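You operate a simulated robot arm through the tools that you are given. There is no shell and no other tool.

Carry out the task below with a simulated two-armed robot. There is one attempt and no reset: what you move stays moved.

Task
Pick up the scrubbing brush with one hand, pass it to the other hand and put it on the back of the sample bench.
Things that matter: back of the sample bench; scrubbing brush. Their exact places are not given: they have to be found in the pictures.

Only the result counts: the job must be done as asked and must still hold three seconds after the hand-in. Knocking over, shifting, dropping, spilling or breaking anything else fails it.

Robot
Two 7-joint arms with two-finger parallel grippers on one trunk, on a base that moves. Base frame: it is fixed to the floor where the robot stands at the start and does not move with it; the origin is under the middle of the robot, x ahead of it, y to its left, z up. Units: cm, degrees, N and s.
The left shoulder is at the start at [2, 11.3, 120.7], the right one opposite. With the tool pointing down near the work surface each hand reaches from about 10 to 54 cm from the robot's upright axis, wherever it stands, measured 20 degrees to its own side. Places, roughly: back of the sample bench [-190, -60, 80]. Payload 1.57 kg a hand.
The tool frame of a hand sits at the grasp point between the pads (the TCP): z along the fingers, y along the line on which they close. The tips reach 3 cm beyond it. Largest opening 8 cm; finger width 1.7, thickness 1.2; the body of the gripper, 4 by 8.2 cm, starts 8 cm behind the TCP.
Orientation is told as [roll, pitch, yaw] about the base's x, y, z axes, in that order, counted from this pose: with the fingers straight down and closing along the base's y, the tool's x points along the base's -x, its y along +y and its z along -z.

Tools
- The arms move only by the tool arm_command. It takes "left_steps", "right_steps" or both (then of equal length, played together; a hand with none holds still); each is a list of rows, each an object (a shift or turn left out is 0, a gripper value left out holds the last) with "claw": the finger opening in cm, from 0 to 8; "offset": the shift along the tool's x, y, z in units of 40 mm (1.0 is 40 mm), a list of three; "angular": the turn, a rotation vector about the tool's x, y, z in units of 8 degrees (1.0 is 8 degrees), a list of three. In form: [{"claw": claw, "offset": [x, y, z], "angular": [ax, ay, az]}, ...]. A call has 1 to 20 rows; each row shifts and turns the commanded pose from where the row before left it, along the tool's axes as they then stand. A call with a number of a shift or a turn outside -1 to 1 is refused whole. A row lasts 0.2 s, in which the tool goes at most 5 cm and 8.6 degrees; a call with a longer step from one row to the next is refused whole, and so is a gripper value outside its range. A pose out of reach is approached as far as the arm can. The call stops where the force on the tool passes 40 N (or 10 N more than at its start, if that is more) or the arm is blocked; 0.2 s more then pass. The fingers move at their own pace (about 4.5 cm/s each) and stop on an object; they squeeze with about 22 N. The grip force told is the motor's: it shows also when the fingers shut on nothing. Time passes only in rows, and 0.2 s behind the last, so rows that do not move let the fingers close. The reply holds the time, the measured pose of the TCP, the force on the tool along the base axes, the opening and the grip force, in the units named above and with some noise, with the torque about the TCP (base axes, N m) and any sound that the robot's microphone picked up, and new pictures: "show" is both (left out), scene, wrist or none (wrist: the cameras of the hands that moved).
- Cameras (640 x 400 px; columns grow to the right, rows downward): "scene" is now at [9.94, 1.83, 130.19]; the picture's right is [0.09, -1.00, 0.00], its down [-0.78, -0.07, -0.63] and it looks along [0.62, 0.06, -0.78] (base axes); focal length 279 px, centre (320, 200). "left" rides on the left gripper at [7.2, 0.7, -12.2] in its tool frame; the picture's right is [-0.09, 1.00, 0.00], its down [-0.84, -0.08, -0.54] and it looks along [-0.54, -0.05, 0.84] (tool axes); focal length 238 px, centre (320, 200). "right" rides on the right gripper at [7.2, -0.7, -12.2] in its tool frame; the picture's right is [0.09, 1.00, 0.00], its down [-0.84, 0.08, -0.54] and it looks along [-0.54, 0.05, 0.84] (tool axes); focal length 238 px, centre (320, 200).
- raise_lower(by): moves the trunk up (or, below 0, down) by that many cm; the arms and the scene camera ride with it, the base frame stays. It gives what a move gives, with no picture.
- base_move(legs): drives the robot by 1 to 6 legs, each [ahead, left, turn to the left] in cm, cm and degrees, along the robot's own axes; the way and the turn of a leg run together, so that a leg with both is an arc; at most 150 cm and 180 degrees a leg. The arms and the cameras ride along, it lands a little off, and it stops where it bumps. It gives what a move gives, and a new picture of the scene camera.
- head_to(pan, tilt): turns the head with the scene camera to pan (to the left, within 80 degrees either way) and tilt (down, from -29 to 69), counted from straight ahead of the robot. It gives what a move gives, and a new picture of the scene camera.
- pixel_to_xyz(camera, pixels): for up to 12 pixels [column, row] of the newest picture of that camera ("zoom" is the newest enlarged one), the place [x, y, z] in the base frame of the surface seen there, good to about 0.2 cm, but the place of the scene camera against the robot may be out by one fixed shift of up to 2.5 cm in any direction. It takes no simulated time.
- zoom(camera, box): a new picture of the part [left, top, right, bottom] of that camera's present view, enlarged. It takes no simulated time.
- finish_job(): hands the job in; it is judged then, once.

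Unless the task says otherwise, let go and move clear before handing in.

The tools are called after "Request:" as name(argument=value, ...) on one line, values as JSON. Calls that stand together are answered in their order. arm_command: Moves the arms, as the interface text tells. Its arguments: {"type":"object","properties":{"left_steps":{"type":"array","items":{"type":"object","properties":{"claw":{"type":"number"},"offset":{"type":"array","items":{"type":"number"}},"angular":{"type":"array","items":{"type":"number"}}}}},"right_steps":{"type":"array","items":{"type":"object","properties":{"claw":{"type":"number"},"offset":{"type":"array","items":{"type":"number"}},"angular":{"type":"array","items":{"type":"number"}}}}},"show":{"type":"string","enum":["both","scene","wrist","none"]}},"required":[]} The other tools are called the same way: raise_lower (by) moves the trunk up or down; base_move (legs) drives the base; head_to (pan, tilt) turns the head that bears the scene camera; pixel_to_xyz (camera, pixels) gives the place of the surface under pixels of a picture; zoom (camera, box) takes an enlarged picture of a part of a camera's view; finish_job () hands the job in.

At the start:

```text
t: 0.0
left_eef_pos: [35.76, 25.48, 84.47]
left_tool_rot: [9.8, 0.0, 3.3]
left_force: [0.0, -0.7, -0.5]
left_torque: [0.03, 0.0, -0.03]
left_width: 8.01
left_grasp_force: 0.1
right_eef_pos: [43.26, -16.25, 96.88]
right_tool_rot: [0.0, 0.0, -0.1]
right_force: [-0.3, -0.7, -0.3]
right_torque: [0.01, -0.03, 0.0]
right_width: 8.01
right_grasp_force: 0.0
trunk travel left (down, up): [-26.0, 31.0]
robot x, y, heading: [0.13, 0.11, 0.1]
head pan, tilt (commanded): [5.4, 51.3]
```

scene: 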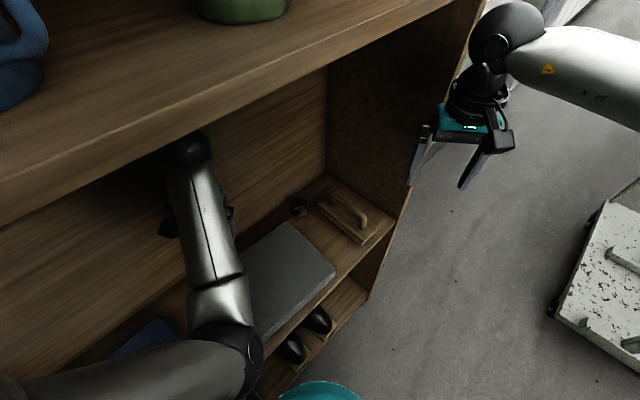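
right: 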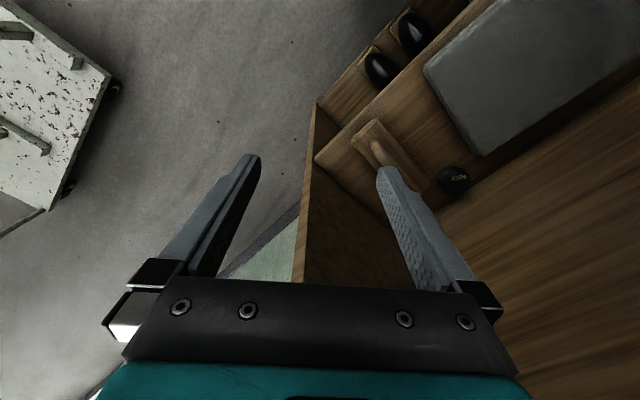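
left: 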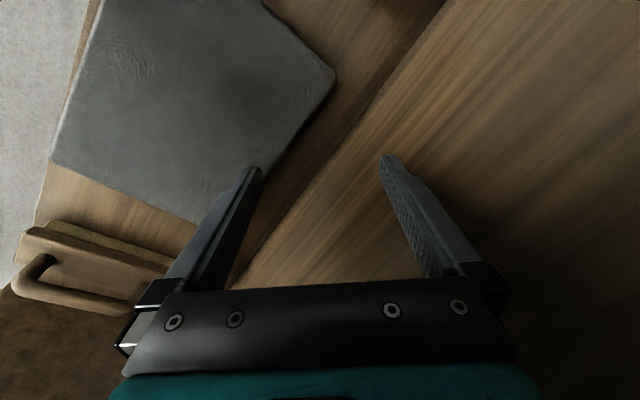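

The scene picture shows a wooden shelf unit with a handled wooden thing at about (348, 215) that looks like the scrubbing brush. I'll zoom in and measure some points around it.

Request:
zoom(camera="scene", box=[240, 140, 440, 265])

Request:
pixel_to_xyz(camera="scene", pixels=[[348, 215], [360, 240], [322, 205], [298, 207], [375, 215], [290, 260], [325, 180], [330, 100], [240, 160], [350, 20], [220, 90], [390, 225]])

Request:
pixel_to_xyz(camera="left", pixels=[[30, 235], [150, 265], [20, 290], [80, 305], [45, 260], [140, 300], [200, 100], [100, 200], [50, 340], [300, 200], [330, 75], [320, 150]])

```text
3.20 times, centred on (340, 202) of scene
```

zoom: 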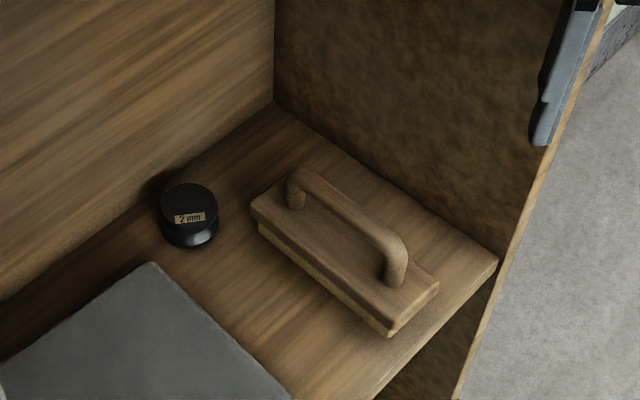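

```text
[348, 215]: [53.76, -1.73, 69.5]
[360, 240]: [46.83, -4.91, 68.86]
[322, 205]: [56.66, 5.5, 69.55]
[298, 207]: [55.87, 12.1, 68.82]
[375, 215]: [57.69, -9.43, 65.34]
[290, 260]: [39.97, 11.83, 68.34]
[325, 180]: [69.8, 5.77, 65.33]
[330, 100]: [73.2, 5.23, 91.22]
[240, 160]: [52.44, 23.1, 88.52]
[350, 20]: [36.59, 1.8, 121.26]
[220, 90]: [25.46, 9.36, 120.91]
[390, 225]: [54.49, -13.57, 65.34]
```

```text
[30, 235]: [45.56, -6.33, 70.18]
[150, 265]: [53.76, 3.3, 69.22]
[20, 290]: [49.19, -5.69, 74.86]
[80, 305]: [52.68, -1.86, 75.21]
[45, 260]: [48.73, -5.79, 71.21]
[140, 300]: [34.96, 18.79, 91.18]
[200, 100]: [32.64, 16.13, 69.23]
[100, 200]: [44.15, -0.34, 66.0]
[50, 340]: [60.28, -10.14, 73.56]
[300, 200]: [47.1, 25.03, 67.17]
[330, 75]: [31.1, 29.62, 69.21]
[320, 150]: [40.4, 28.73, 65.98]
```

The brush lies at about [52, -2, 70], its handle top is near z = 75, and its long axis runs along the shelf depth (about 50° yaw). Before moving, I'll look around with the head to learn the layout and find the sample bench.

Request:
head_to(pan=-75, tilt=25)

Request:
head_to(pan=75, tilt=25)

Request:
head_to(pan=0, tilt=20)

Request:
head_to(pan=-40, tilt=40)

```text
t: 1.5
left_eef_pos: [35.77, 25.66, 84.36]
left_tool_rot: [9.9, 0.0, 3.1]
left_force: [-0.4, 0.2, -0.3]
left_torque: [-0.01, -0.02, -0.04]
left_width: 8.0
left_grasp_force: 0.1
right_eef_pos: [43.2, -16.33, 96.93]
right_tool_rot: [0.0, 0.0, -0.1]
right_force: [-0.7, -0.5, 0.2]
right_torque: [0.04, 0.01, -0.04]
right_width: 7.99
right_grasp_force: 0.0
trunk travel left (down, up): [-26.0, 31.0]
robot x, y, heading: [-0.01, 0.05, 0.1]
head pan, tilt (commanded): [-75.0, 25.0]
```

scene: 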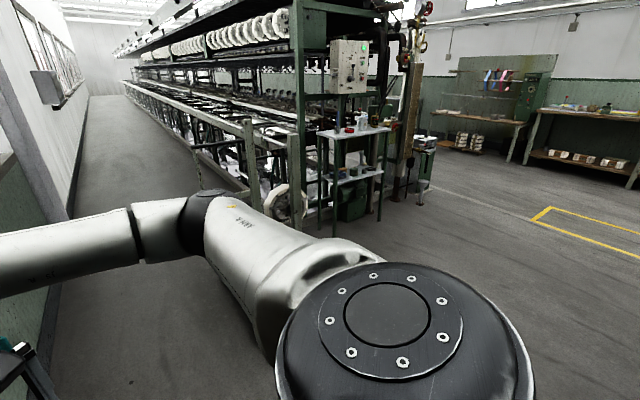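

```text
t: 3.9
left_eef_pos: [35.76, 25.71, 84.37]
left_tool_rot: [10.0, 0.0, 3.2]
left_force: [-0.1, -0.4, -0.1]
left_torque: [0.03, -0.01, -0.01]
left_width: 7.98
left_grasp_force: 0.2
right_eef_pos: [43.27, -16.43, 96.91]
right_tool_rot: [0.0, 0.0, 0.0]
right_force: [0.2, -0.1, -0.5]
right_torque: [-0.04, -0.01, 0.01]
right_width: 8.04
right_grasp_force: 0.1
trunk travel left (down, up): [-26.0, 31.0]
robot x, y, heading: [-0.26, -0.13, -0.2]
head pan, tilt (commanded): [75.0, 25.0]
```

scene: 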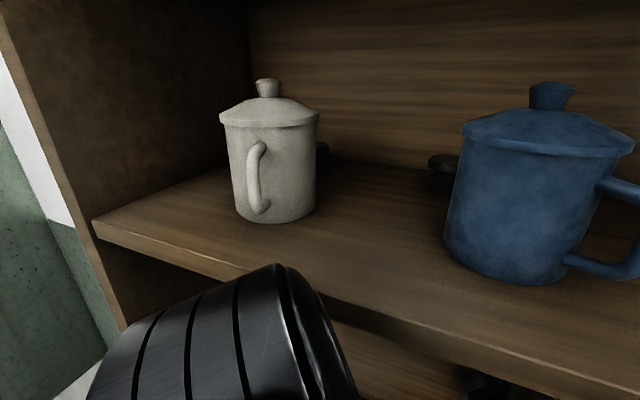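

```text
t: 5.4
left_eef_pos: [35.73, 25.71, 84.58]
left_tool_rot: [10.0, 0.1, 3.2]
left_force: [-0.5, -0.2, 0.1]
left_torque: [-0.02, -0.01, -0.01]
left_width: 7.96
left_grasp_force: 0.0
right_eef_pos: [43.21, -16.32, 96.95]
right_tool_rot: [0.1, 0.0, 0.0]
right_force: [-0.3, 0.3, 0.0]
right_torque: [0.0, 0.02, 0.01]
right_width: 8.01
right_grasp_force: 0.1
trunk travel left (down, up): [-26.0, 31.0]
robot x, y, heading: [-0.24, -0.05, 0.0]
head pan, tilt (commanded): [0.0, 20.0]
```

scene: 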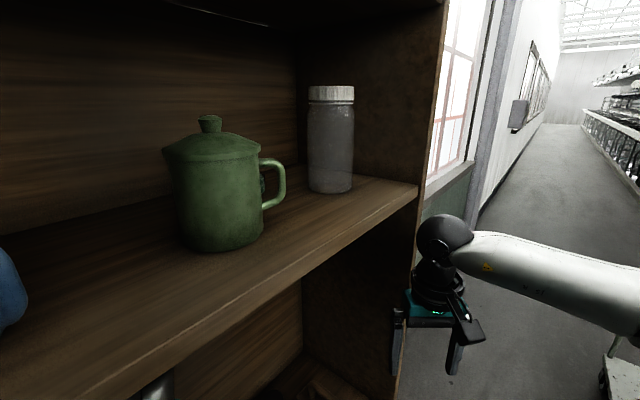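

```text
t: 6.4
left_eef_pos: [35.86, 25.8, 84.38]
left_tool_rot: [10.0, 0.0, 3.2]
left_force: [0.3, -0.5, 0.8]
left_torque: [0.01, -0.02, 0.02]
left_width: 8.01
left_grasp_force: 0.0
right_eef_pos: [43.15, -16.32, 96.93]
right_tool_rot: [-0.1, 0.2, 0.0]
right_force: [-0.3, 0.5, 0.4]
right_torque: [0.0, 0.01, -0.01]
right_width: 7.99
right_grasp_force: 0.0
trunk travel left (down, up): [-26.0, 31.0]
robot x, y, heading: [0.01, 0.12, -0.1]
head pan, tilt (commanded): [-40.0, 40.0]
```

scene: 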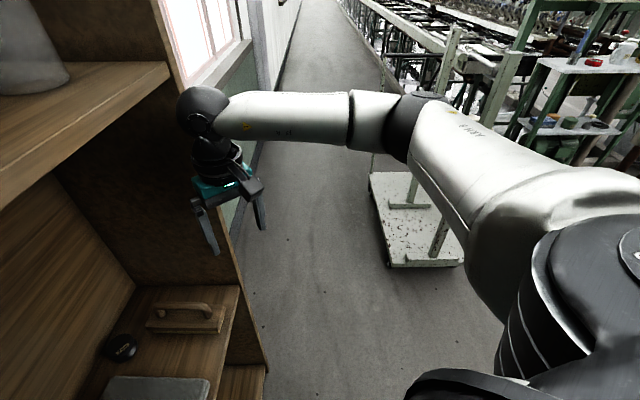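

The shelf unit is angled about 50°, with mugs on the board above, and the brush sits in the open bay under that board. I'll zoom in with the hand cameras to measure the brush and the clearances.

Request:
zoom(camera="left", box=[0, 210, 200, 335])

Request:
zoom(camera="right", box=[300, 90, 500, 215])

Request:
zoom(camera="scene", box=[80, 250, 300, 388])

```text
3.20 times, centred on (100, 272) of left
```

zoom: 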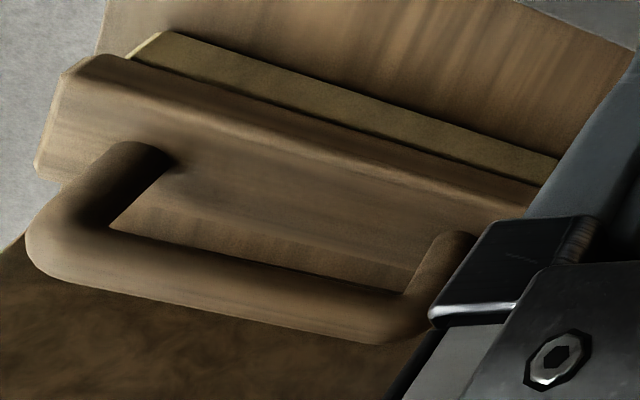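

```text
3.20 times, centred on (400, 152) of right
```

zoom: 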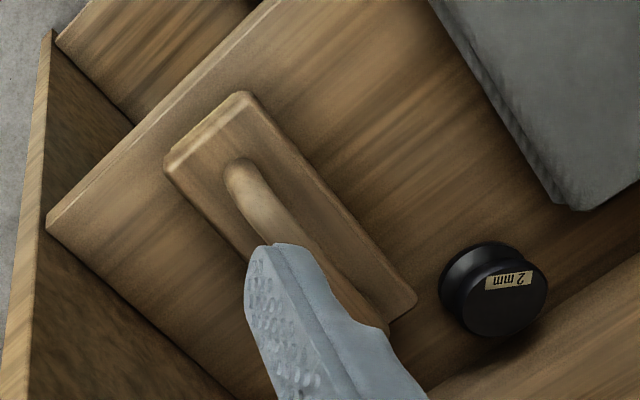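

```text
2.90 times, centred on (190, 319) of scene
```

zoom: 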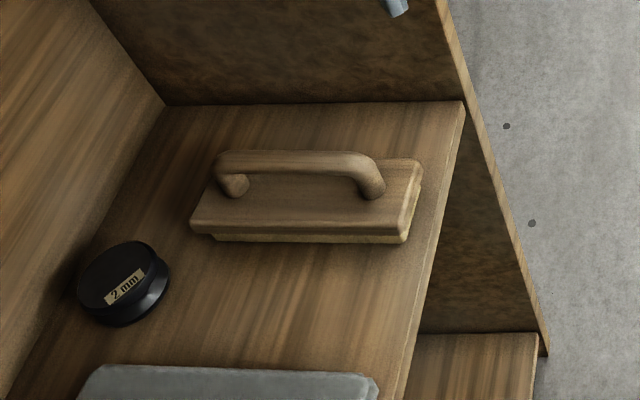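

I now have clear zooms of the brush from both sides. I'll take measured points on its body, its handle, the shelf edges and the neighbouring items from the right camera, which rides on the arm and is not shifted.

Request:
pixel_to_xyz(camera="right", pixels=[[354, 141], [375, 121], [427, 184], [374, 143], [383, 155], [318, 158], [440, 193], [475, 153], [430, 75], [400, 120], [345, 130], [405, 165]])

Request:
pixel_to_xyz(camera="left", pixels=[[28, 232], [15, 262], [38, 257], [24, 289], [70, 302], [118, 313], [142, 287], [148, 268], [50, 223], [92, 258], [140, 277], [160, 258]])

Request:
pixel_to_xyz(camera="zoom", pixels=[[300, 160], [230, 162], [370, 172], [192, 225], [400, 235], [417, 165], [222, 160], [465, 102], [400, 395], [140, 250], [165, 105], [320, 200]])

Request:
pixel_to_xyz(camera="scene", pixels=[[170, 66], [170, 85], [100, 110], [10, 200], [235, 250], [265, 370], [250, 320], [232, 215], [60, 210], [136, 283], [20, 175], [240, 290]])

```text
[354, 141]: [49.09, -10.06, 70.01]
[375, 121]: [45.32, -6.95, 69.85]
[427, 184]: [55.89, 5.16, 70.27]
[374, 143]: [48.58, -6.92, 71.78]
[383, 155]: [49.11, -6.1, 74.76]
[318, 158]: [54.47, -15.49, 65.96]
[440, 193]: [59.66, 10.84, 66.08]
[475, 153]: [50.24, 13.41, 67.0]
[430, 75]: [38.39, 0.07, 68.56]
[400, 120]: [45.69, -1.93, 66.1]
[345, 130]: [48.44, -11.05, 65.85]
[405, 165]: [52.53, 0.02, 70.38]
```

```text
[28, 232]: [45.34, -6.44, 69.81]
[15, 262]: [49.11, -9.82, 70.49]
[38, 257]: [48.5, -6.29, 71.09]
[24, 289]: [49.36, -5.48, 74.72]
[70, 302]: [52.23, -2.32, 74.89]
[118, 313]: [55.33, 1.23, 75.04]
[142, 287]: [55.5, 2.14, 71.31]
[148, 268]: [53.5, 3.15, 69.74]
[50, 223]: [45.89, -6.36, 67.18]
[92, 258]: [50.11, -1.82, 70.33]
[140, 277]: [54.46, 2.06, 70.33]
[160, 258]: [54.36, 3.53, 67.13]
```

```text
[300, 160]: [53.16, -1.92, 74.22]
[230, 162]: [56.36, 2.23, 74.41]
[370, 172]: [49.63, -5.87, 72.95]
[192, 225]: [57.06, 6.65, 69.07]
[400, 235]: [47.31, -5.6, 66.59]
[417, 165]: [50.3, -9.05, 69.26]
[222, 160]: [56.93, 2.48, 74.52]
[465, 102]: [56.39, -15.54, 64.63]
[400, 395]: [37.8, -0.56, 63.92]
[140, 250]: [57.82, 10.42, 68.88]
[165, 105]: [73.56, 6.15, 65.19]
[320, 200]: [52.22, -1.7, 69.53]
```

```text
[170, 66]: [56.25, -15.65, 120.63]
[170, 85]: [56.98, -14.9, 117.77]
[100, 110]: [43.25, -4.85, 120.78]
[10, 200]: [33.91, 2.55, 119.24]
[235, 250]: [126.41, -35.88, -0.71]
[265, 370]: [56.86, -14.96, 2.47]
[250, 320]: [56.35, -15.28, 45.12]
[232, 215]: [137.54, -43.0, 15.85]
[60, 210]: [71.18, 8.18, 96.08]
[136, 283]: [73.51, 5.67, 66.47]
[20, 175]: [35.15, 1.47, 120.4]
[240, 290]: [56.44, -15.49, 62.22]
```

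Measurements: brush body about 16 × 5 cm with its top at z ≈ 70.4, handle top at z ≈ 75 and centre near [52.4, -2.1], axis at about 49° yaw. The side panel is 10 cm to one side, and the right hand is 8 cm outside the front plane. I'll turn the right hand to yaw 49° and lean it 20° so the fingers point into the shelf.

Request:
arm_command(right_steps=[{"offset": [0.25, 0, 0], "angular": [0, 0, -0.875]}, {"offset": [0.25, 0, 0], "angular": [0, 0, -0.875]}, {"angular": [0, 0, -0.875]}, {"angular": [0, 0, -0.875]}, {"angular": [0, 0, -0.875]}, {"angular": [0, 0, -0.875]}, {"angular": [0, 0, -0.875]}, {"angular": [0, -0.833, 0]}, {"angular": [0, -0.833, 0]}, {"angular": [0, -0.833, 0]}, {"angular": [0, 0, 0]}], show="both")

```text
t: 8.8
left_eef_pos: [35.69, 25.74, 84.33]
left_tool_rot: [10.0, 0.0, 3.1]
left_force: [0.6, 0.7, 0.5]
left_torque: [0.0, -0.01, -0.02]
left_width: 8.0
left_grasp_force: 0.1
right_eef_pos: [41.17, -16.45, 96.97]
right_tool_rot: [-0.2, -20.0, 48.8]
right_force: [-0.1, 0.3, -0.1]
right_torque: [0.0, -0.01, -0.02]
right_width: 7.99
right_grasp_force: 0.1
trunk travel left (down, up): [-26.0, 31.0]
robot x, y, heading: [-0.2, 0.22, 0.2]
head pan, tilt (commanded): [-40.0, 40.0]
```

scene: 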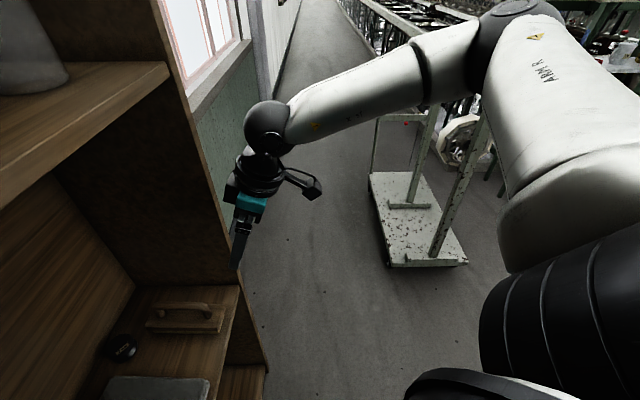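
right: 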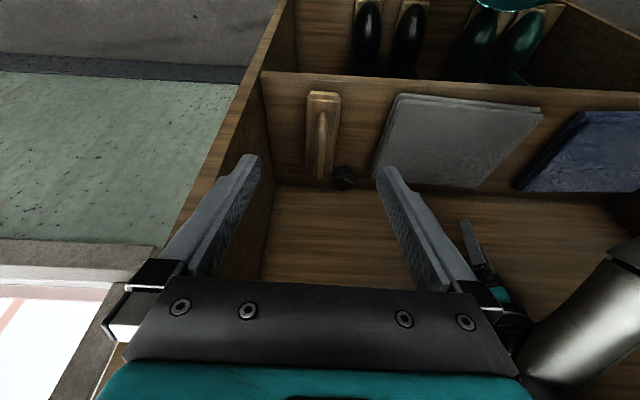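

The right hand is now at yaw 48.8°, pitch -20°, and its camera sees the brush at about (322, 135), between the fingers' lines. I'll move to a pre-grasp point about 10 cm above the handle along the tool axis.

Request:
arm_command(right_steps=[{"claw": 6, "offset": [-0.386, 0.045, 0.81]}, {"offset": [-0.386, 0.045, 0.81]}, {"offset": [-0.386, 0.045, 0.81]}, {"offset": [-0.386, 0.045, 0.81]}, {"offset": [-0.386, 0.045, 0.81]}, {"offset": [0, 0, 0]}], show="both")

```text
t: 10.2
left_eef_pos: [35.7, 25.66, 84.43]
left_tool_rot: [10.0, 0.0, 3.2]
left_force: [1.2, -0.5, -0.8]
left_torque: [0.01, -0.01, 0.0]
left_width: 8.01
left_grasp_force: 0.1
right_eef_pos: [49.13, -6.43, 84.49]
right_tool_rot: [0.0, -20.0, 49.0]
right_force: [-0.6, -0.8, 0.0]
right_torque: [0.01, 0.01, -0.04]
right_width: 6.0
right_grasp_force: 0.2
trunk travel left (down, up): [-26.0, 31.0]
robot x, y, heading: [-0.23, 0.25, 0.0]
head pan, tilt (commanded): [-40.0, 40.0]
```

scene: 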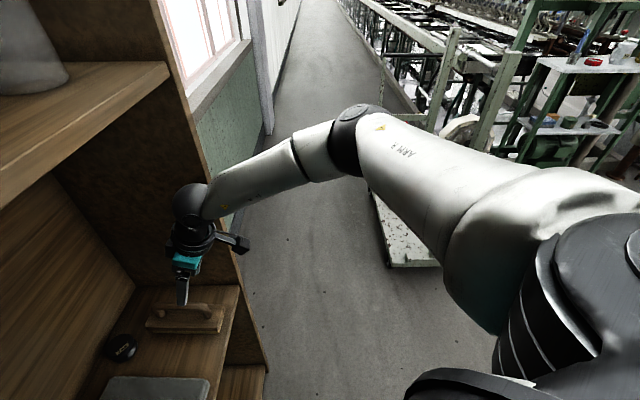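
right: 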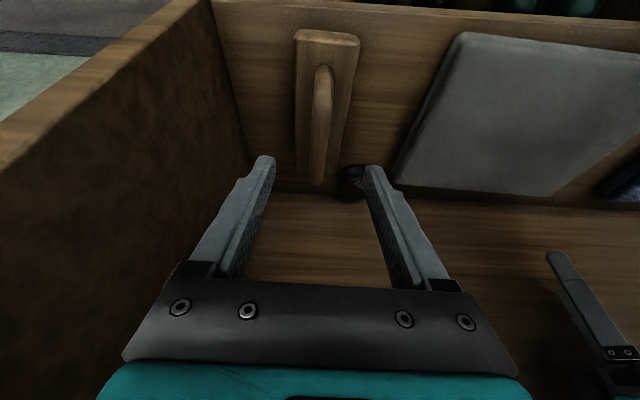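

The fingers sit astride the handle line, with the handle visible from about (322, 70) to (320, 175) in the right picture. I'll measure the handle precisely from here.

Request:
pixel_to_xyz(camera="right", pixels=[[322, 78], [322, 100], [321, 120], [320, 140], [320, 160], [319, 180], [298, 33], [357, 36], [345, 60], [303, 170], [314, 120], [329, 120]])

Request:
zoom(camera="right", box=[240, 20, 400, 220])

```text
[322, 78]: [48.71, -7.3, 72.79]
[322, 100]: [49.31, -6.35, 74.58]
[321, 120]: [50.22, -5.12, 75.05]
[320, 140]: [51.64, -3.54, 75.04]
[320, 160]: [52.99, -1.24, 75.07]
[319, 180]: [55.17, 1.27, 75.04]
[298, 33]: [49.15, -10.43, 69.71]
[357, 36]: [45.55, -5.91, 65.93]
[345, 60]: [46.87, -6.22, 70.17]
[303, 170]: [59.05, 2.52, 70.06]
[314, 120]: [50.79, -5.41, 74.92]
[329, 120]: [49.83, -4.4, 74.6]
```

```text
2.00 times, centred on (320, 120) of right
```

zoom: 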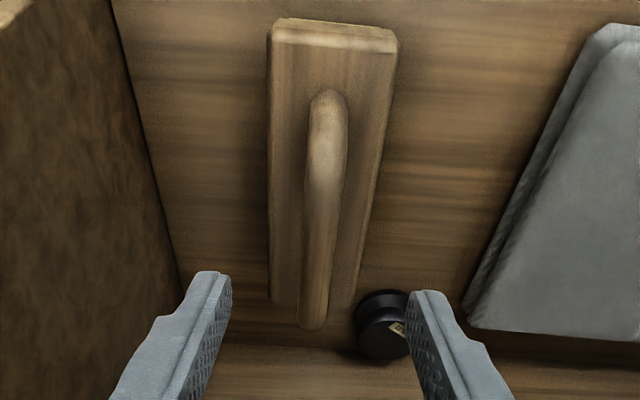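

The handle top is at z ≈ 75.05, its axis is parallel to my tool plane and lies within 0.1 cm of the finger centre line. I'll descend to the near part of the handle (so the left hand can later take the far part), then close.

Request:
arm_command(right_steps=[{"offset": [0.055, 0.006, 0.615]}, {"offset": [0.055, 0.006, 0.615]}, {"offset": [0.055, 0.006, 0.615]}, {"offset": [0.055, 0.006, 0.615]}, {"offset": [0, 0, 0]}], show="both")

```text
t: 11.4
left_eef_pos: [35.79, 25.73, 84.58]
left_tool_rot: [10.0, 0.0, 3.3]
left_force: [-0.6, 0.2, 0.0]
left_torque: [0.0, -0.01, 0.0]
left_width: 8.0
left_grasp_force: 0.1
right_eef_pos: [49.47, -6.09, 82.89]
right_tool_rot: [-0.1, -20.0, 48.9]
right_force: [-0.1, 0.6, -0.4]
right_torque: [-0.02, 0.01, -0.04]
right_width: 6.0
right_grasp_force: 0.0
right hand out of reach, approached as far as the arm can: row 1, 2, 3, 4
trunk travel left (down, up): [-26.0, 31.0]
robot x, y, heading: [-0.07, 0.09, 0.1]
head pan, tilt (commanded): [-40.0, 40.0]
```

scene: 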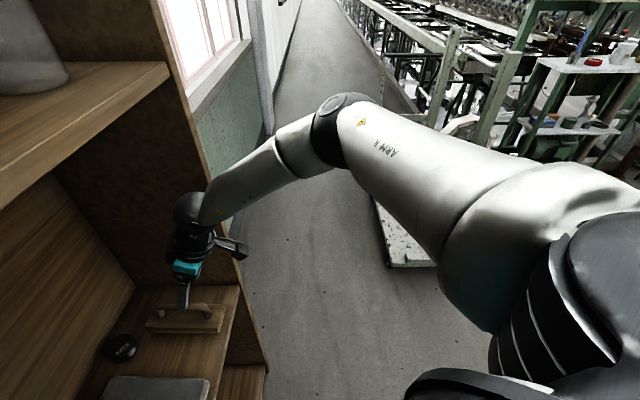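
right: 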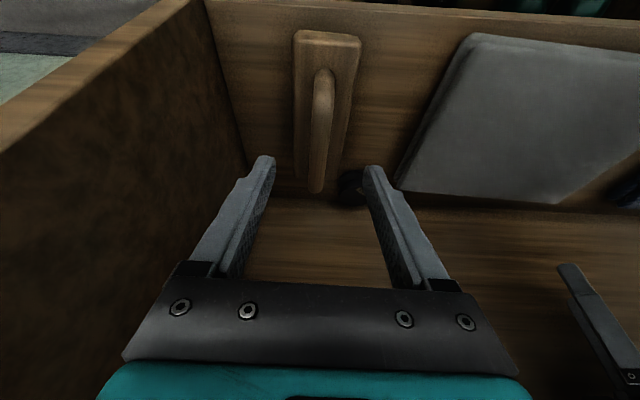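

The right arm reached its limit at z ≈ 82.9, still clear of everything. Lowering the trunk 7 cm will bring the hand down around the handle, and the left hand (tips at z ≈ 81) stays above the plate at z ≈ 69.

Request:
raise_lower(by=-7)

```text
t: 12.5
left_eef_pos: [35.77, 25.71, 77.34]
left_tool_rot: [10.0, -0.1, 3.2]
left_force: [-0.3, 0.1, -0.3]
left_torque: [0.01, 0.0, -0.02]
left_width: 8.02
left_grasp_force: 0.1
right_eef_pos: [49.46, -6.07, 75.83]
right_tool_rot: [-0.1, -20.0, 48.9]
right_force: [0.6, 0.6, 0.6]
right_torque: [0.01, -0.02, 0.0]
right_width: 6.0
right_grasp_force: 0.0
trunk travel left (down, up): [-19.0, 38.0]
robot x, y, heading: [0.18, 0.3, 0.2]
head pan, tilt (commanded): [-40.0, 40.0]
```

The trunk lowered cleanly, and the right TCP is at z ≈ 75.8 with the fingers straddling the handle. I'll make a small move 2 cm deeper and 0.9 cm down.

Request:
arm_command(right_steps=[{"offset": [-0.196, 0.0, 0.191]}, {"offset": [-0.196, 0.0, 0.191]}, {"offset": [0, 0, 0]}], show="both")

```text
t: 13.3
left_eef_pos: [35.75, 25.74, 77.39]
left_tool_rot: [9.9, 0.0, 3.2]
left_force: [0.2, -0.3, 0.1]
left_torque: [-0.01, 0.02, 0.0]
left_width: 7.99
left_grasp_force: 0.0
right_eef_pos: [49.38, -6.06, 75.83]
right_tool_rot: [0.1, -20.0, 48.9]
right_force: [-0.3, -0.6, -0.8]
right_torque: [-0.01, 0.0, -0.02]
right_width: 6.0
right_grasp_force: 0.1
right hand out of reach, approached as far as the arm can: row 1, 2
trunk travel left (down, up): [-19.0, 38.0]
robot x, y, heading: [-0.06, 0.01, 0.4]
head pan, tilt (commanded): [-40.0, 40.0]
```

scene: 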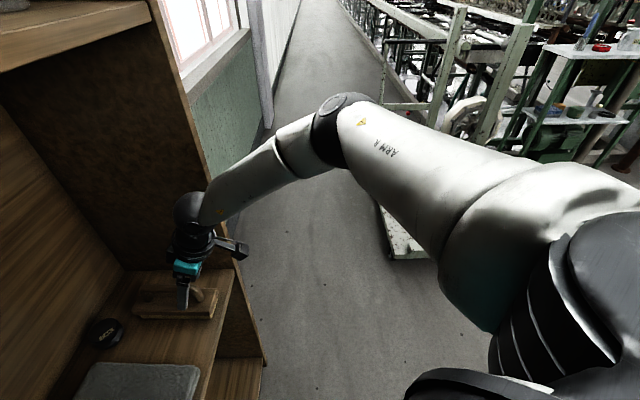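
right: 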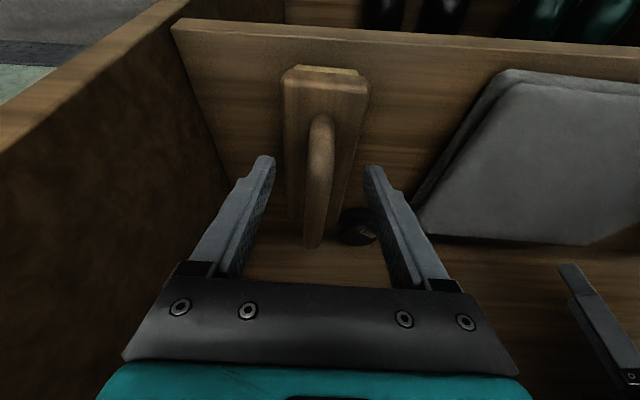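

The arm is still at its reach limit with the TCP at [49.4, -6.1, 75.8], and the handle is between the fingers at (318, 180). Leaning the hand back more should bring the wrist closer to the shoulder, so I'll tilt another 20° in place.

Request:
arm_command(right_steps=[{"offset": [0, 0, -0.05], "angular": [0, -0.833, 0]}, {"angular": [0, -0.833, 0]}, {"angular": [0, -0.833, 0]}, {"offset": [0, 0, 0]}], show="both")

```text
t: 14.3
left_eef_pos: [35.77, 25.61, 77.4]
left_tool_rot: [10.0, 0.1, 3.2]
left_force: [-0.8, -0.2, 0.2]
left_torque: [-0.01, 0.01, 0.0]
left_width: 7.99
left_grasp_force: 0.0
right_eef_pos: [49.34, -6.08, 76.01]
right_tool_rot: [-0.1, -40.1, 48.9]
right_force: [-0.2, 0.1, 0.4]
right_torque: [0.01, -0.01, 0.0]
right_width: 5.99
right_grasp_force: 0.1
trunk travel left (down, up): [-19.0, 38.0]
robot x, y, heading: [0.17, -0.04, -0.2]
head pan, tilt (commanded): [-40.0, 40.0]
```

scene: 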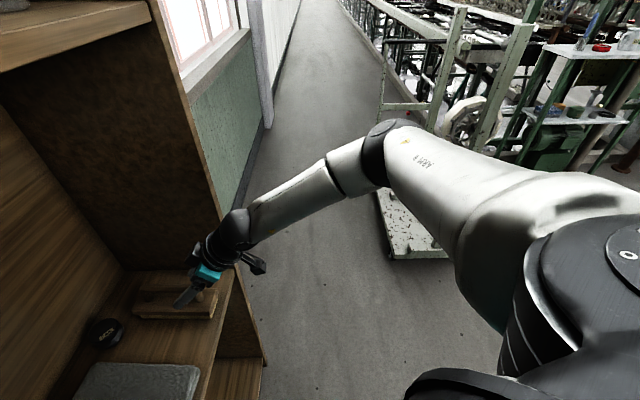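
right: 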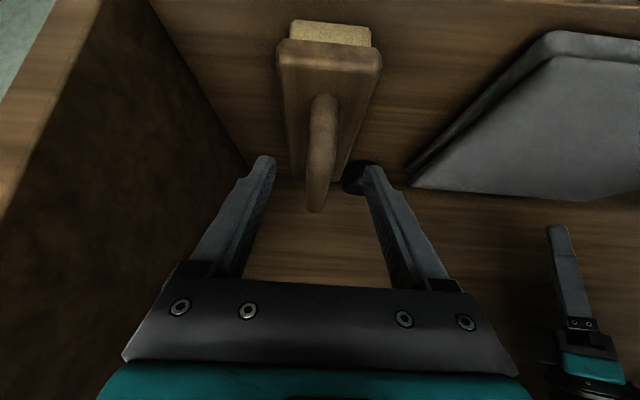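

At 40° lean the pose is fully reached. Now I'll move 2.2 cm deeper and 1.2 cm down so the pads close around the handle.

Request:
arm_command(right_steps=[{"offset": [-0.114, 0, 0.29]}, {"offset": [-0.114, 0, 0.29]}, {"offset": [0, 0, 0]}], show="both")

```text
t: 15.1
left_eef_pos: [35.84, 25.75, 77.37]
left_tool_rot: [10.0, 0.0, 3.2]
left_force: [0.3, -0.6, 0.8]
left_torque: [0.0, 0.0, 0.01]
left_width: 8.02
left_grasp_force: 0.1
right_eef_pos: [50.79, -4.42, 74.81]
right_tool_rot: [-0.1, -40.0, 49.0]
right_force: [0.5, -0.3, 0.6]
right_torque: [0.02, -0.04, -0.02]
right_width: 6.0
right_grasp_force: 0.0
trunk travel left (down, up): [-19.0, 38.0]
robot x, y, heading: [0.07, 0.04, -0.2]
head pan, tilt (commanded): [-40.0, 40.0]
```

scene: 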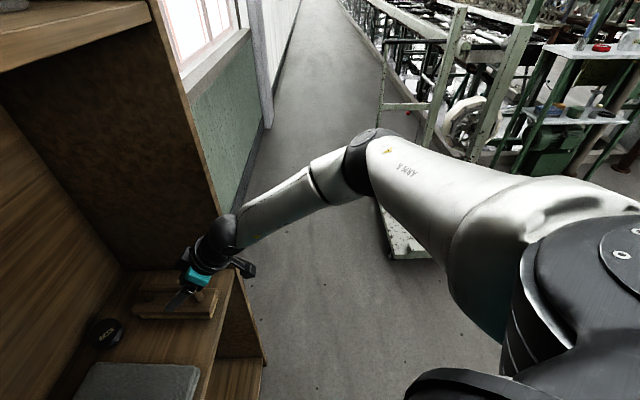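
right: 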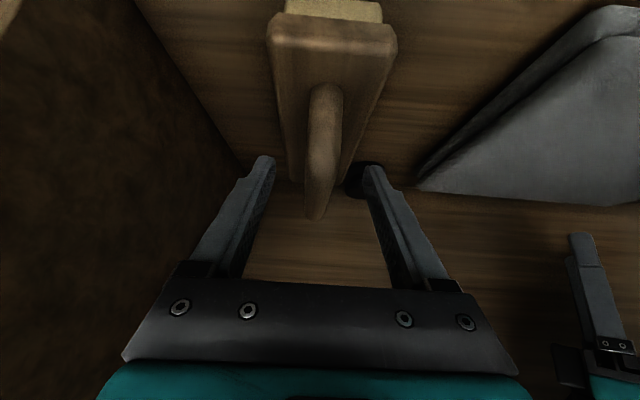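

The TCP reads [50.8, -4.4, 74.8] and the handle runs between the fingers at (318, 150-210). I'll verify the handle's position against the finger pads before closing.

Request:
pixel_to_xyz(camera="right", pixels=[[319, 192], [320, 170], [321, 150], [322, 120], [318, 205], [325, 97], [300, 40], [370, 40], [306, 170], [334, 170]])

```text
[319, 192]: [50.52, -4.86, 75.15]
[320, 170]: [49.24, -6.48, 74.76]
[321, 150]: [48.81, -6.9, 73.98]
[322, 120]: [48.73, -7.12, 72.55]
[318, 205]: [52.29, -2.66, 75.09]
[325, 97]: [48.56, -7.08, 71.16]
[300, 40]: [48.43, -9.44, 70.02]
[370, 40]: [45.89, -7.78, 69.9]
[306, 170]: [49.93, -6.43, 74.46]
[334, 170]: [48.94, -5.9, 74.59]
```

The handle surface at the TCP column lies at [50.5, -4.9, 75.15], right between the pads. Closing the right gripper now.

Request:
arm_command(right_steps=[{"claw": 0}, {"claw": 0}, {"claw": 0}, {"claw": 0}, {"claw": 0}, {"claw": 0}], show="both")

```text
t: 16.5
left_eef_pos: [35.7, 25.8, 77.47]
left_tool_rot: [10.0, 0.1, 3.1]
left_force: [0.5, 0.4, 0.2]
left_torque: [0.02, -0.01, -0.01]
left_width: 8.02
left_grasp_force: 0.2
right_eef_pos: [50.68, -4.41, 74.86]
right_tool_rot: [-0.1, -39.9, 48.9]
right_force: [0.5, -0.4, -0.1]
right_torque: [0.01, -0.02, 0.03]
right_width: 1.74
right_grasp_force: 22.0
trunk travel left (down, up): [-19.0, 38.0]
robot x, y, heading: [-0.12, 0.17, 0.0]
head pan, tilt (commanded): [-40.0, 40.0]
```

scene: 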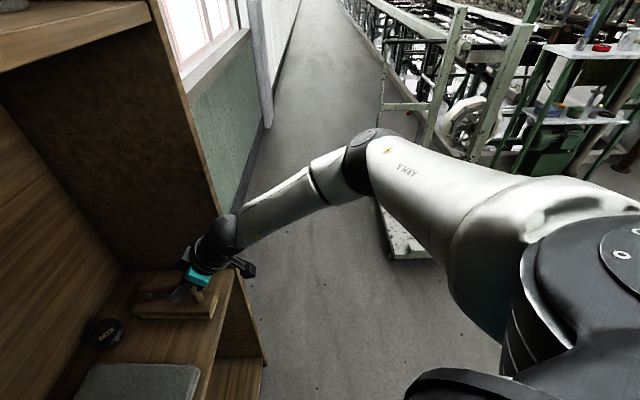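
right: 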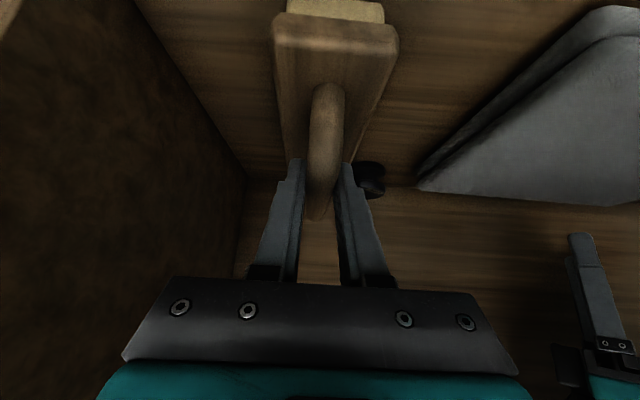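

Grip is 22 N at a 1.74 cm opening, so the handle is held. I'll lift gently straight up 5 cm and check the brush's weight and tilt.

Request:
arm_command(right_steps=[{"offset": [-0.08, 0, -0.096]}, {"offset": [-0.16, 0, -0.19]}, {"offset": [-0.16, 0, -0.19]}, {"offset": [-0.16, 0, -0.19]}, {"offset": [-0.16, 0, -0.19]}, {"offset": [-0.08, 0, -0.096]}, {}], show="both")

```text
t: 18.1
left_eef_pos: [35.79, 25.73, 77.43]
left_tool_rot: [10.0, 0.0, 3.2]
left_force: [-0.7, 0.3, -0.1]
left_torque: [0.0, -0.01, -0.02]
left_width: 8.0
left_grasp_force: 0.1
right_eef_pos: [50.77, -4.29, 79.8]
right_tool_rot: [-0.1, -39.9, 48.8]
right_force: [-0.7, -0.1, -2.0]
right_torque: [-0.05, 0.05, 0.0]
right_width: 1.72
right_grasp_force: 22.2
trunk travel left (down, up): [-19.0, 38.0]
robot x, y, heading: [-0.33, -0.17, 0.1]
head pan, tilt (commanded): [-40.0, 40.0]
```

scene: 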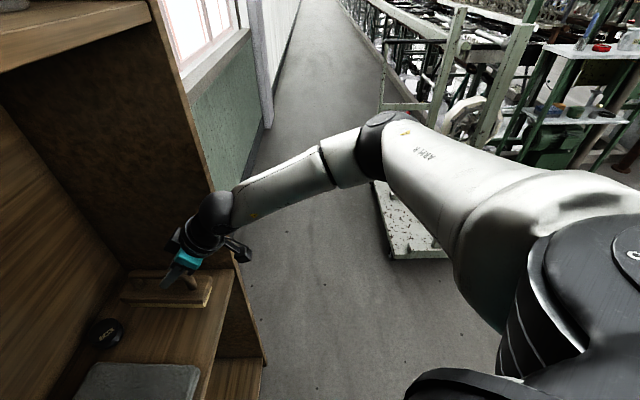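
right: 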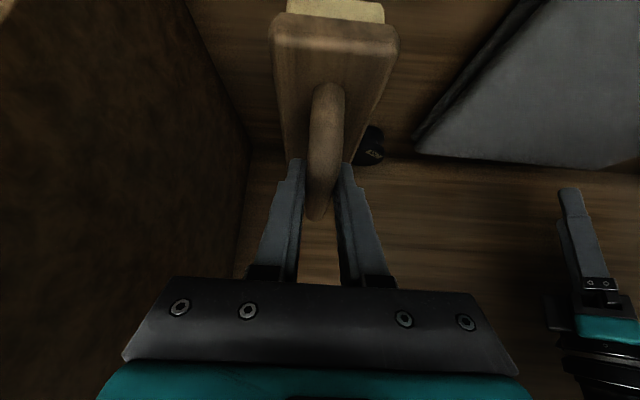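

The brush came up cleanly (about 2 N of weight) and did not rotate in the grip. Before backing both arms straight out of the shelf, I'll measure the cart and the machine on the right side.

Request:
pixel_to_xyz(camera="scene", pixels=[[400, 262], [448, 258], [376, 190], [384, 110], [480, 160], [500, 140], [300, 330], [560, 160], [600, 150], [400, 20], [350, 390], [265, 380]])

Request:
head_to(pan=-80, tilt=50)

```text
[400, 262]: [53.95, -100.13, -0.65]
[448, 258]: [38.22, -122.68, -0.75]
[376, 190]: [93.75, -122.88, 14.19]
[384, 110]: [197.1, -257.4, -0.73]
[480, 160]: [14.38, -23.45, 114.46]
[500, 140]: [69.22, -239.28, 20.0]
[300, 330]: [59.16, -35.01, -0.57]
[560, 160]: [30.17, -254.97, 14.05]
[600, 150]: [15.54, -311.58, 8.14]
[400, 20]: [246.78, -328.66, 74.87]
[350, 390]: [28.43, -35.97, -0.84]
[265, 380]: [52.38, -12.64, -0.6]
```

```text
t: 19.2
left_eef_pos: [35.83, 25.69, 77.42]
left_tool_rot: [10.1, -0.1, 3.2]
left_force: [0.6, 0.4, 0.5]
left_torque: [0.0, 0.0, 0.0]
left_width: 8.0
left_grasp_force: 0.0
right_eef_pos: [50.8, -4.42, 79.82]
right_tool_rot: [0.1, -39.8, 48.8]
right_force: [0.4, 0.3, -2.7]
right_torque: [-0.07, 0.0, 0.06]
right_width: 1.75
right_grasp_force: 21.8
trunk travel left (down, up): [-19.0, 38.0]
robot x, y, heading: [0.03, 0.21, -0.0]
head pan, tilt (commanded): [-80.0, 50.0]
```

scene: 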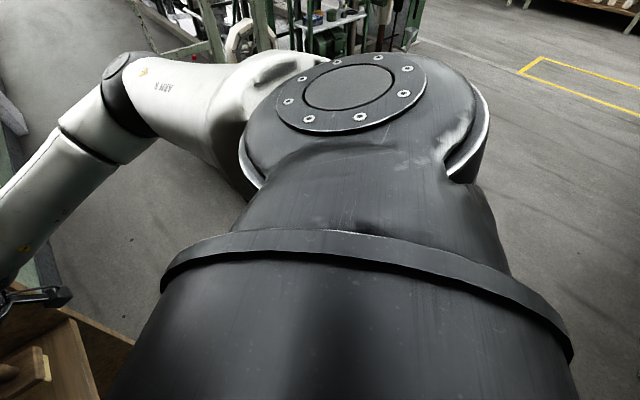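

The cart is over 100 cm away to the right and the floor behind-right is clear. I'll drive the base straight out along the shelf normal, which pulls both arms and the brush out together.

Request:
base_move(legs=[[-13, -15, 0], [-16, -18.5, 0]])

Request:
head_to(pan=0, tilt=45)

```text
t: 22.2
left_eef_pos: [6.56, -7.79, 77.36]
left_tool_rot: [10.1, 0.0, 3.1]
left_force: [0.5, 0.6, 1.0]
left_torque: [0.0, -0.04, -0.01]
left_width: 8.02
left_grasp_force: 0.0
right_eef_pos: [21.5, -37.83, 79.66]
right_tool_rot: [-0.1, -40.0, 48.8]
right_force: [0.6, 0.0, -2.0]
right_torque: [-0.02, 0.02, -0.01]
right_width: 1.72
right_grasp_force: 22.2
trunk travel left (down, up): [-19.0, 38.0]
robot x, y, heading: [-28.72, -33.24, -0.1]
head pan, tilt (commanded): [-80.0, 50.0]
```

scene: 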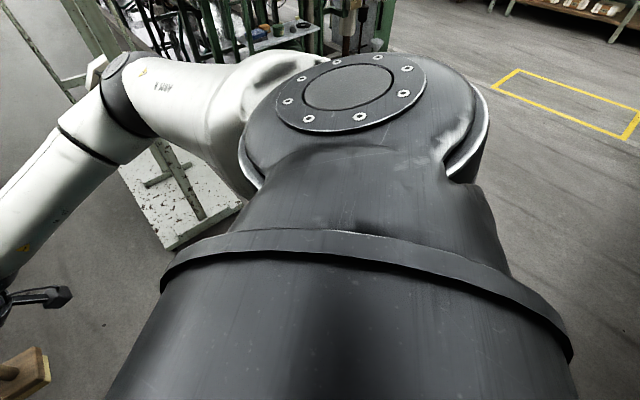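

```text
t: 23.7
left_eef_pos: [6.51, -7.67, 77.36]
left_tool_rot: [10.1, -0.1, 3.1]
left_force: [0.4, -0.8, 1.0]
left_torque: [0.0, 0.02, -0.01]
left_width: 8.01
left_grasp_force: 0.0
right_eef_pos: [21.6, -37.77, 79.7]
right_tool_rot: [-0.1, -39.9, 48.9]
right_force: [-0.5, 0.7, -2.5]
right_torque: [-0.04, 0.04, -0.01]
right_width: 1.73
right_grasp_force: 22.4
trunk travel left (down, up): [-19.0, 38.0]
robot x, y, heading: [-29.27, -33.36, -0.0]
head pan, tilt (commanded): [0.0, 45.0]
```

scene: 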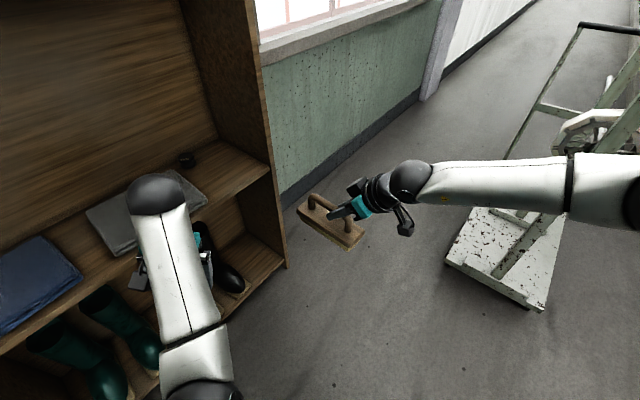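

Both arms are out of the shelf, and the brush hangs level in the right hand at (330, 222). I'll bring the brush in front of the robot, raise it a little, and turn it so its long axis runs left-right for the handover.

Request:
arm_command(right_steps=[{"offset": [0.036, 0.232, -0.3]}, {"offset": [0.072, 0.464, -0.603]}, {"offset": [0.072, 0.464, -0.603]}, {"offset": [0.072, 0.464, -0.603]}, {"offset": [0.072, 0.464, -0.603]}, {"offset": [0.036, 0.232, -0.3]}, {"angular": [-0.549, 0, -0.654]}, {"angular": [-0.549, 0, -0.654]}, {"angular": [-0.549, 0, -0.654]}, {"angular": [-0.549, 0, -0.654]}, {"angular": [-0.549, 0, -0.654]}, {"angular": [-0.549, 0, -0.654]}, {}], show="both")

```text
t: 26.5
left_eef_pos: [6.6, -7.68, 77.47]
left_tool_rot: [10.0, 0.0, 3.1]
left_force: [0.5, -0.1, -0.5]
left_torque: [-0.02, -0.02, -0.01]
left_width: 8.02
left_grasp_force: 0.1
right_eef_pos: [3.31, -33.08, 86.24]
right_tool_rot: [-0.9, -40.4, 85.5]
right_force: [-0.3, 0.7, -2.2]
right_torque: [-0.05, 0.02, 0.03]
right_width: 1.73
right_grasp_force: 22.3
right hand out of reach, approached as far as the arm can: row 9, 10, 11, 12
trunk travel left (down, up): [-19.0, 38.0]
robot x, y, heading: [-29.22, -33.35, -0.4]
head pan, tilt (commanded): [0.0, 45.0]
```

scene: 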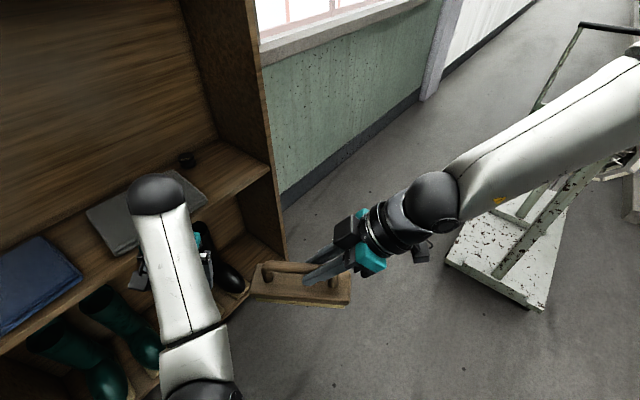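
right: 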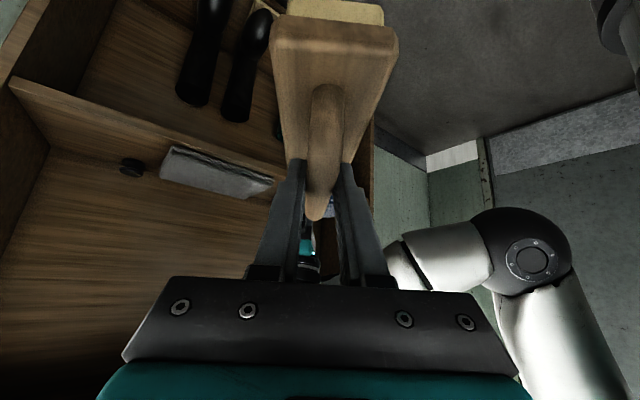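

The right hand stopped at a joint limit near yaw 85.5°, which is fine: the brush is level and runs left-right at about 33 cm ahead of the robot. Now I'll lift the left hand and turn it to the mirrored orientation, well to the left of the brush.

Request:
arm_command(left_steps=[{"angular": [0.625, 0, 0], "offset": [0, 0, -0.3]}, {"angular": [0.625, 0, 0], "offset": [0, 0, -0.3]}, {"angular": [0, 0, 0.832], "offset": [0, 0, -0.4]}, {"angular": [0, 0, 0.832], "offset": [0, 0, -0.4]}, {"angular": [0, 0, 0.832], "offset": [0, 0, -0.4]}, {"angular": [0, 0, 0.832], "offset": [0, 0, -0.4]}, {"angular": [0, 0, 0.832], "offset": [0, 0, -0.4]}, {"angular": [0, 0, 0.832], "offset": [0, 0, -0.4]}, {"angular": [0, 0, 0.832], "offset": [0, 0, -0.4]}, {"angular": [0, 0, 0.832], "offset": [0, 0, -0.4]}, {"angular": [0, 0, 0.832], "offset": [0, 0, -0.4]}, {"angular": [0, 0, 0.832], "offset": [0, 0, -0.4]}, {}], show="both")

```text
t: 29.3
left_eef_pos: [10.63, -3.32, 92.23]
left_tool_rot: [0.1, 0.0, -63.6]
left_force: [0.1, 0.5, -0.2]
left_torque: [0.01, 0.0, 0.01]
left_width: 7.99
left_grasp_force: 0.0
left hand out of reach, approached as far as the arm can: row 3, 4, 5, 6, 7, 8, 9, 10, 11, 12
right_eef_pos: [3.33, -33.05, 86.11]
right_tool_rot: [-0.9, -40.4, 85.4]
right_force: [0.5, 0.6, -2.4]
right_torque: [-0.04, 0.03, 0.0]
right_width: 1.73
right_grasp_force: 22.1
trunk travel left (down, up): [-19.0, 38.0]
robot x, y, heading: [-29.04, -33.4, -0.1]
head pan, tilt (commanded): [0.0, 45.0]
```

scene: 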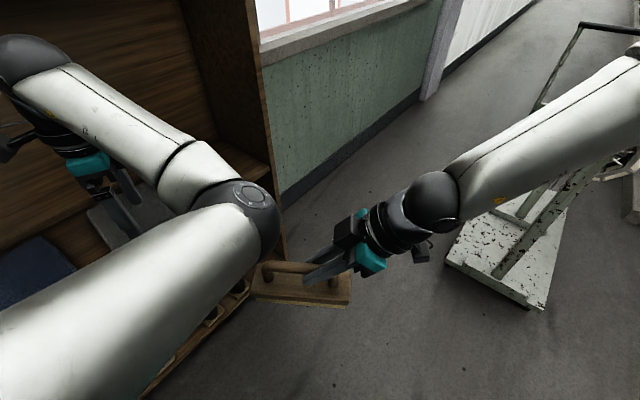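
left: 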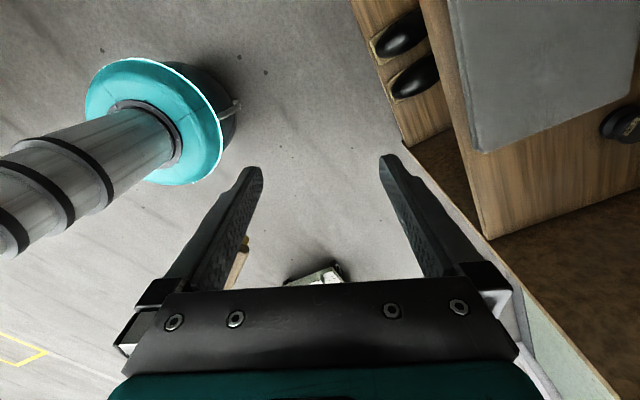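

The left arm is in an elbow-in posture, with the elbow at (245, 200) in the scene close to the brush, and its yaw stalled at -63.6°. I'll measure where the elbow, forearm and brush are before moving further.

Request:
pixel_to_xyz(camera="scene", pixels=[[245, 190], [265, 225], [180, 165], [30, 60], [265, 270], [345, 300], [255, 295], [435, 200], [600, 90], [110, 330], [200, 250], [100, 110]])

Request:
head_to(pan=40, tilt=45)

```text
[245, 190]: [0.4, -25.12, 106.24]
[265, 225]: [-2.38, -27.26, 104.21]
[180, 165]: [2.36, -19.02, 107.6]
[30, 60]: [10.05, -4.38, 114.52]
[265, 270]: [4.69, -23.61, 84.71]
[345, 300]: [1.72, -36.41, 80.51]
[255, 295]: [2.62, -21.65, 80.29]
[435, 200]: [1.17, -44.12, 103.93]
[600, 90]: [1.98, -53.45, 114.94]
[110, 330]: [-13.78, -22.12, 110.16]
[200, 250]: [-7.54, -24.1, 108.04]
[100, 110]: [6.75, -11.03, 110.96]
```

```text
t: 30.4
left_eef_pos: [10.58, -3.19, 92.48]
left_tool_rot: [0.1, 0.0, -63.5]
left_force: [-0.4, -0.7, -0.3]
left_torque: [0.0, -0.06, 0.01]
left_width: 7.99
left_grasp_force: 0.1
right_eef_pos: [3.4, -33.01, 86.28]
right_tool_rot: [-0.8, -40.4, 85.5]
right_force: [-0.2, -0.2, -2.5]
right_torque: [-0.07, -0.02, 0.04]
right_width: 1.71
right_grasp_force: 22.3
trunk travel left (down, up): [-19.0, 38.0]
robot x, y, heading: [-29.28, -33.22, -0.3]
head pan, tilt (commanded): [40.0, 45.0]
```

scene: 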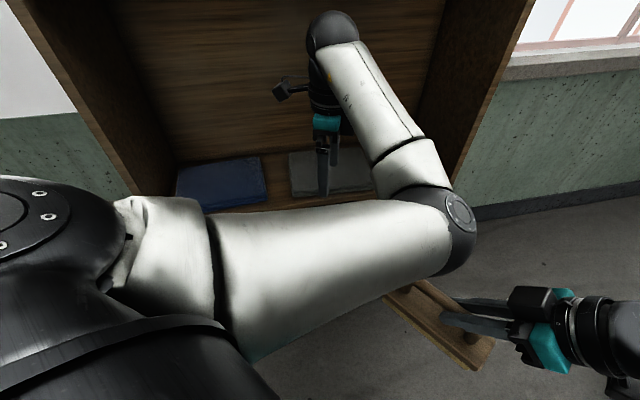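

The left elbow hangs about 10 cm above the far end of the brush, so I'll first move the brush away to the right and turn it back to about 45° yaw, where the right arm is comfortable. Then I'll unwind the left hand.

Request:
arm_command(right_steps=[{"offset": [0.447, -0.177, -0.484]}, {"offset": [0.447, -0.177, -0.484]}, {"offset": [0.447, -0.177, -0.484]}, {"offset": [0.447, -0.177, -0.484]}, {"offset": [0.447, -0.177, -0.484]}, {"offset": [0.447, -0.177, -0.484]}, {"angular": [0.543, 0, 0.647]}, {"angular": [0.543, 0, 0.647]}, {"angular": [0.543, 0, 0.647]}, {"angular": [0.543, 0, 0.647]}, {"angular": [0.543, 0, 0.647]}, {"angular": [0.543, 0, 0.647]}, {}], show="scene")

Request:
head_to(pan=0, tilt=55)

```text
t: 33.2
left_eef_pos: [10.53, -3.19, 92.37]
left_tool_rot: [0.1, 0.0, -63.5]
left_force: [0.4, -0.4, -0.4]
left_torque: [-0.01, 0.01, 0.02]
left_width: 8.02
left_grasp_force: 0.2
right_eef_pos: [-0.54, -37.75, 82.97]
right_tool_rot: [0.4, -40.2, 44.7]
right_force: [-0.2, 0.0, -2.1]
right_torque: [-0.06, 0.06, 0.04]
right_width: 1.7
right_grasp_force: 22.1
right hand out of reach, approached as far as the arm can: row 1, 2, 3, 4, 5, 6, 11, 12
trunk travel left (down, up): [-19.0, 38.0]
robot x, y, heading: [-29.55, -33.45, 0.0]
head pan, tilt (commanded): [40.0, 45.0]
```

scene: 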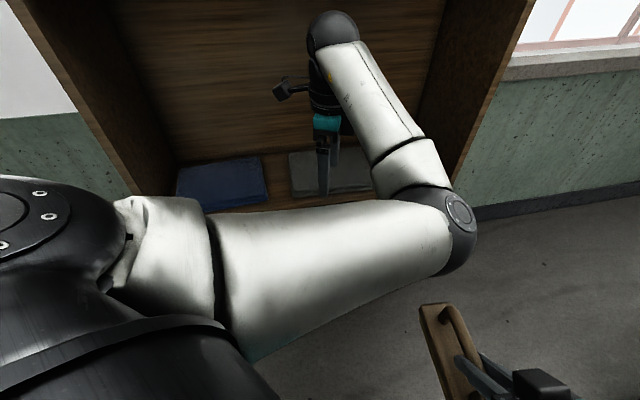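

```text
t: 34.2
left_eef_pos: [10.46, -3.19, 92.38]
left_tool_rot: [0.1, 0.0, -63.5]
left_force: [-0.5, 0.8, -0.6]
left_torque: [-0.01, 0.02, 0.04]
left_width: 7.99
left_grasp_force: 0.0
right_eef_pos: [-0.65, -37.83, 82.92]
right_tool_rot: [0.4, -40.0, 44.8]
right_force: [0.4, -0.6, -2.8]
right_torque: [-0.03, 0.0, 0.03]
right_width: 1.73
right_grasp_force: 22.1
trunk travel left (down, up): [-19.0, 38.0]
robot x, y, heading: [-29.3, -33.54, -0.0]
head pan, tilt (commanded): [0.0, 55.0]
```

scene: 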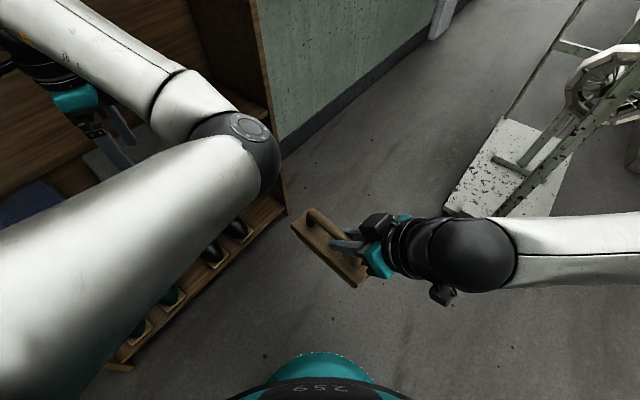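

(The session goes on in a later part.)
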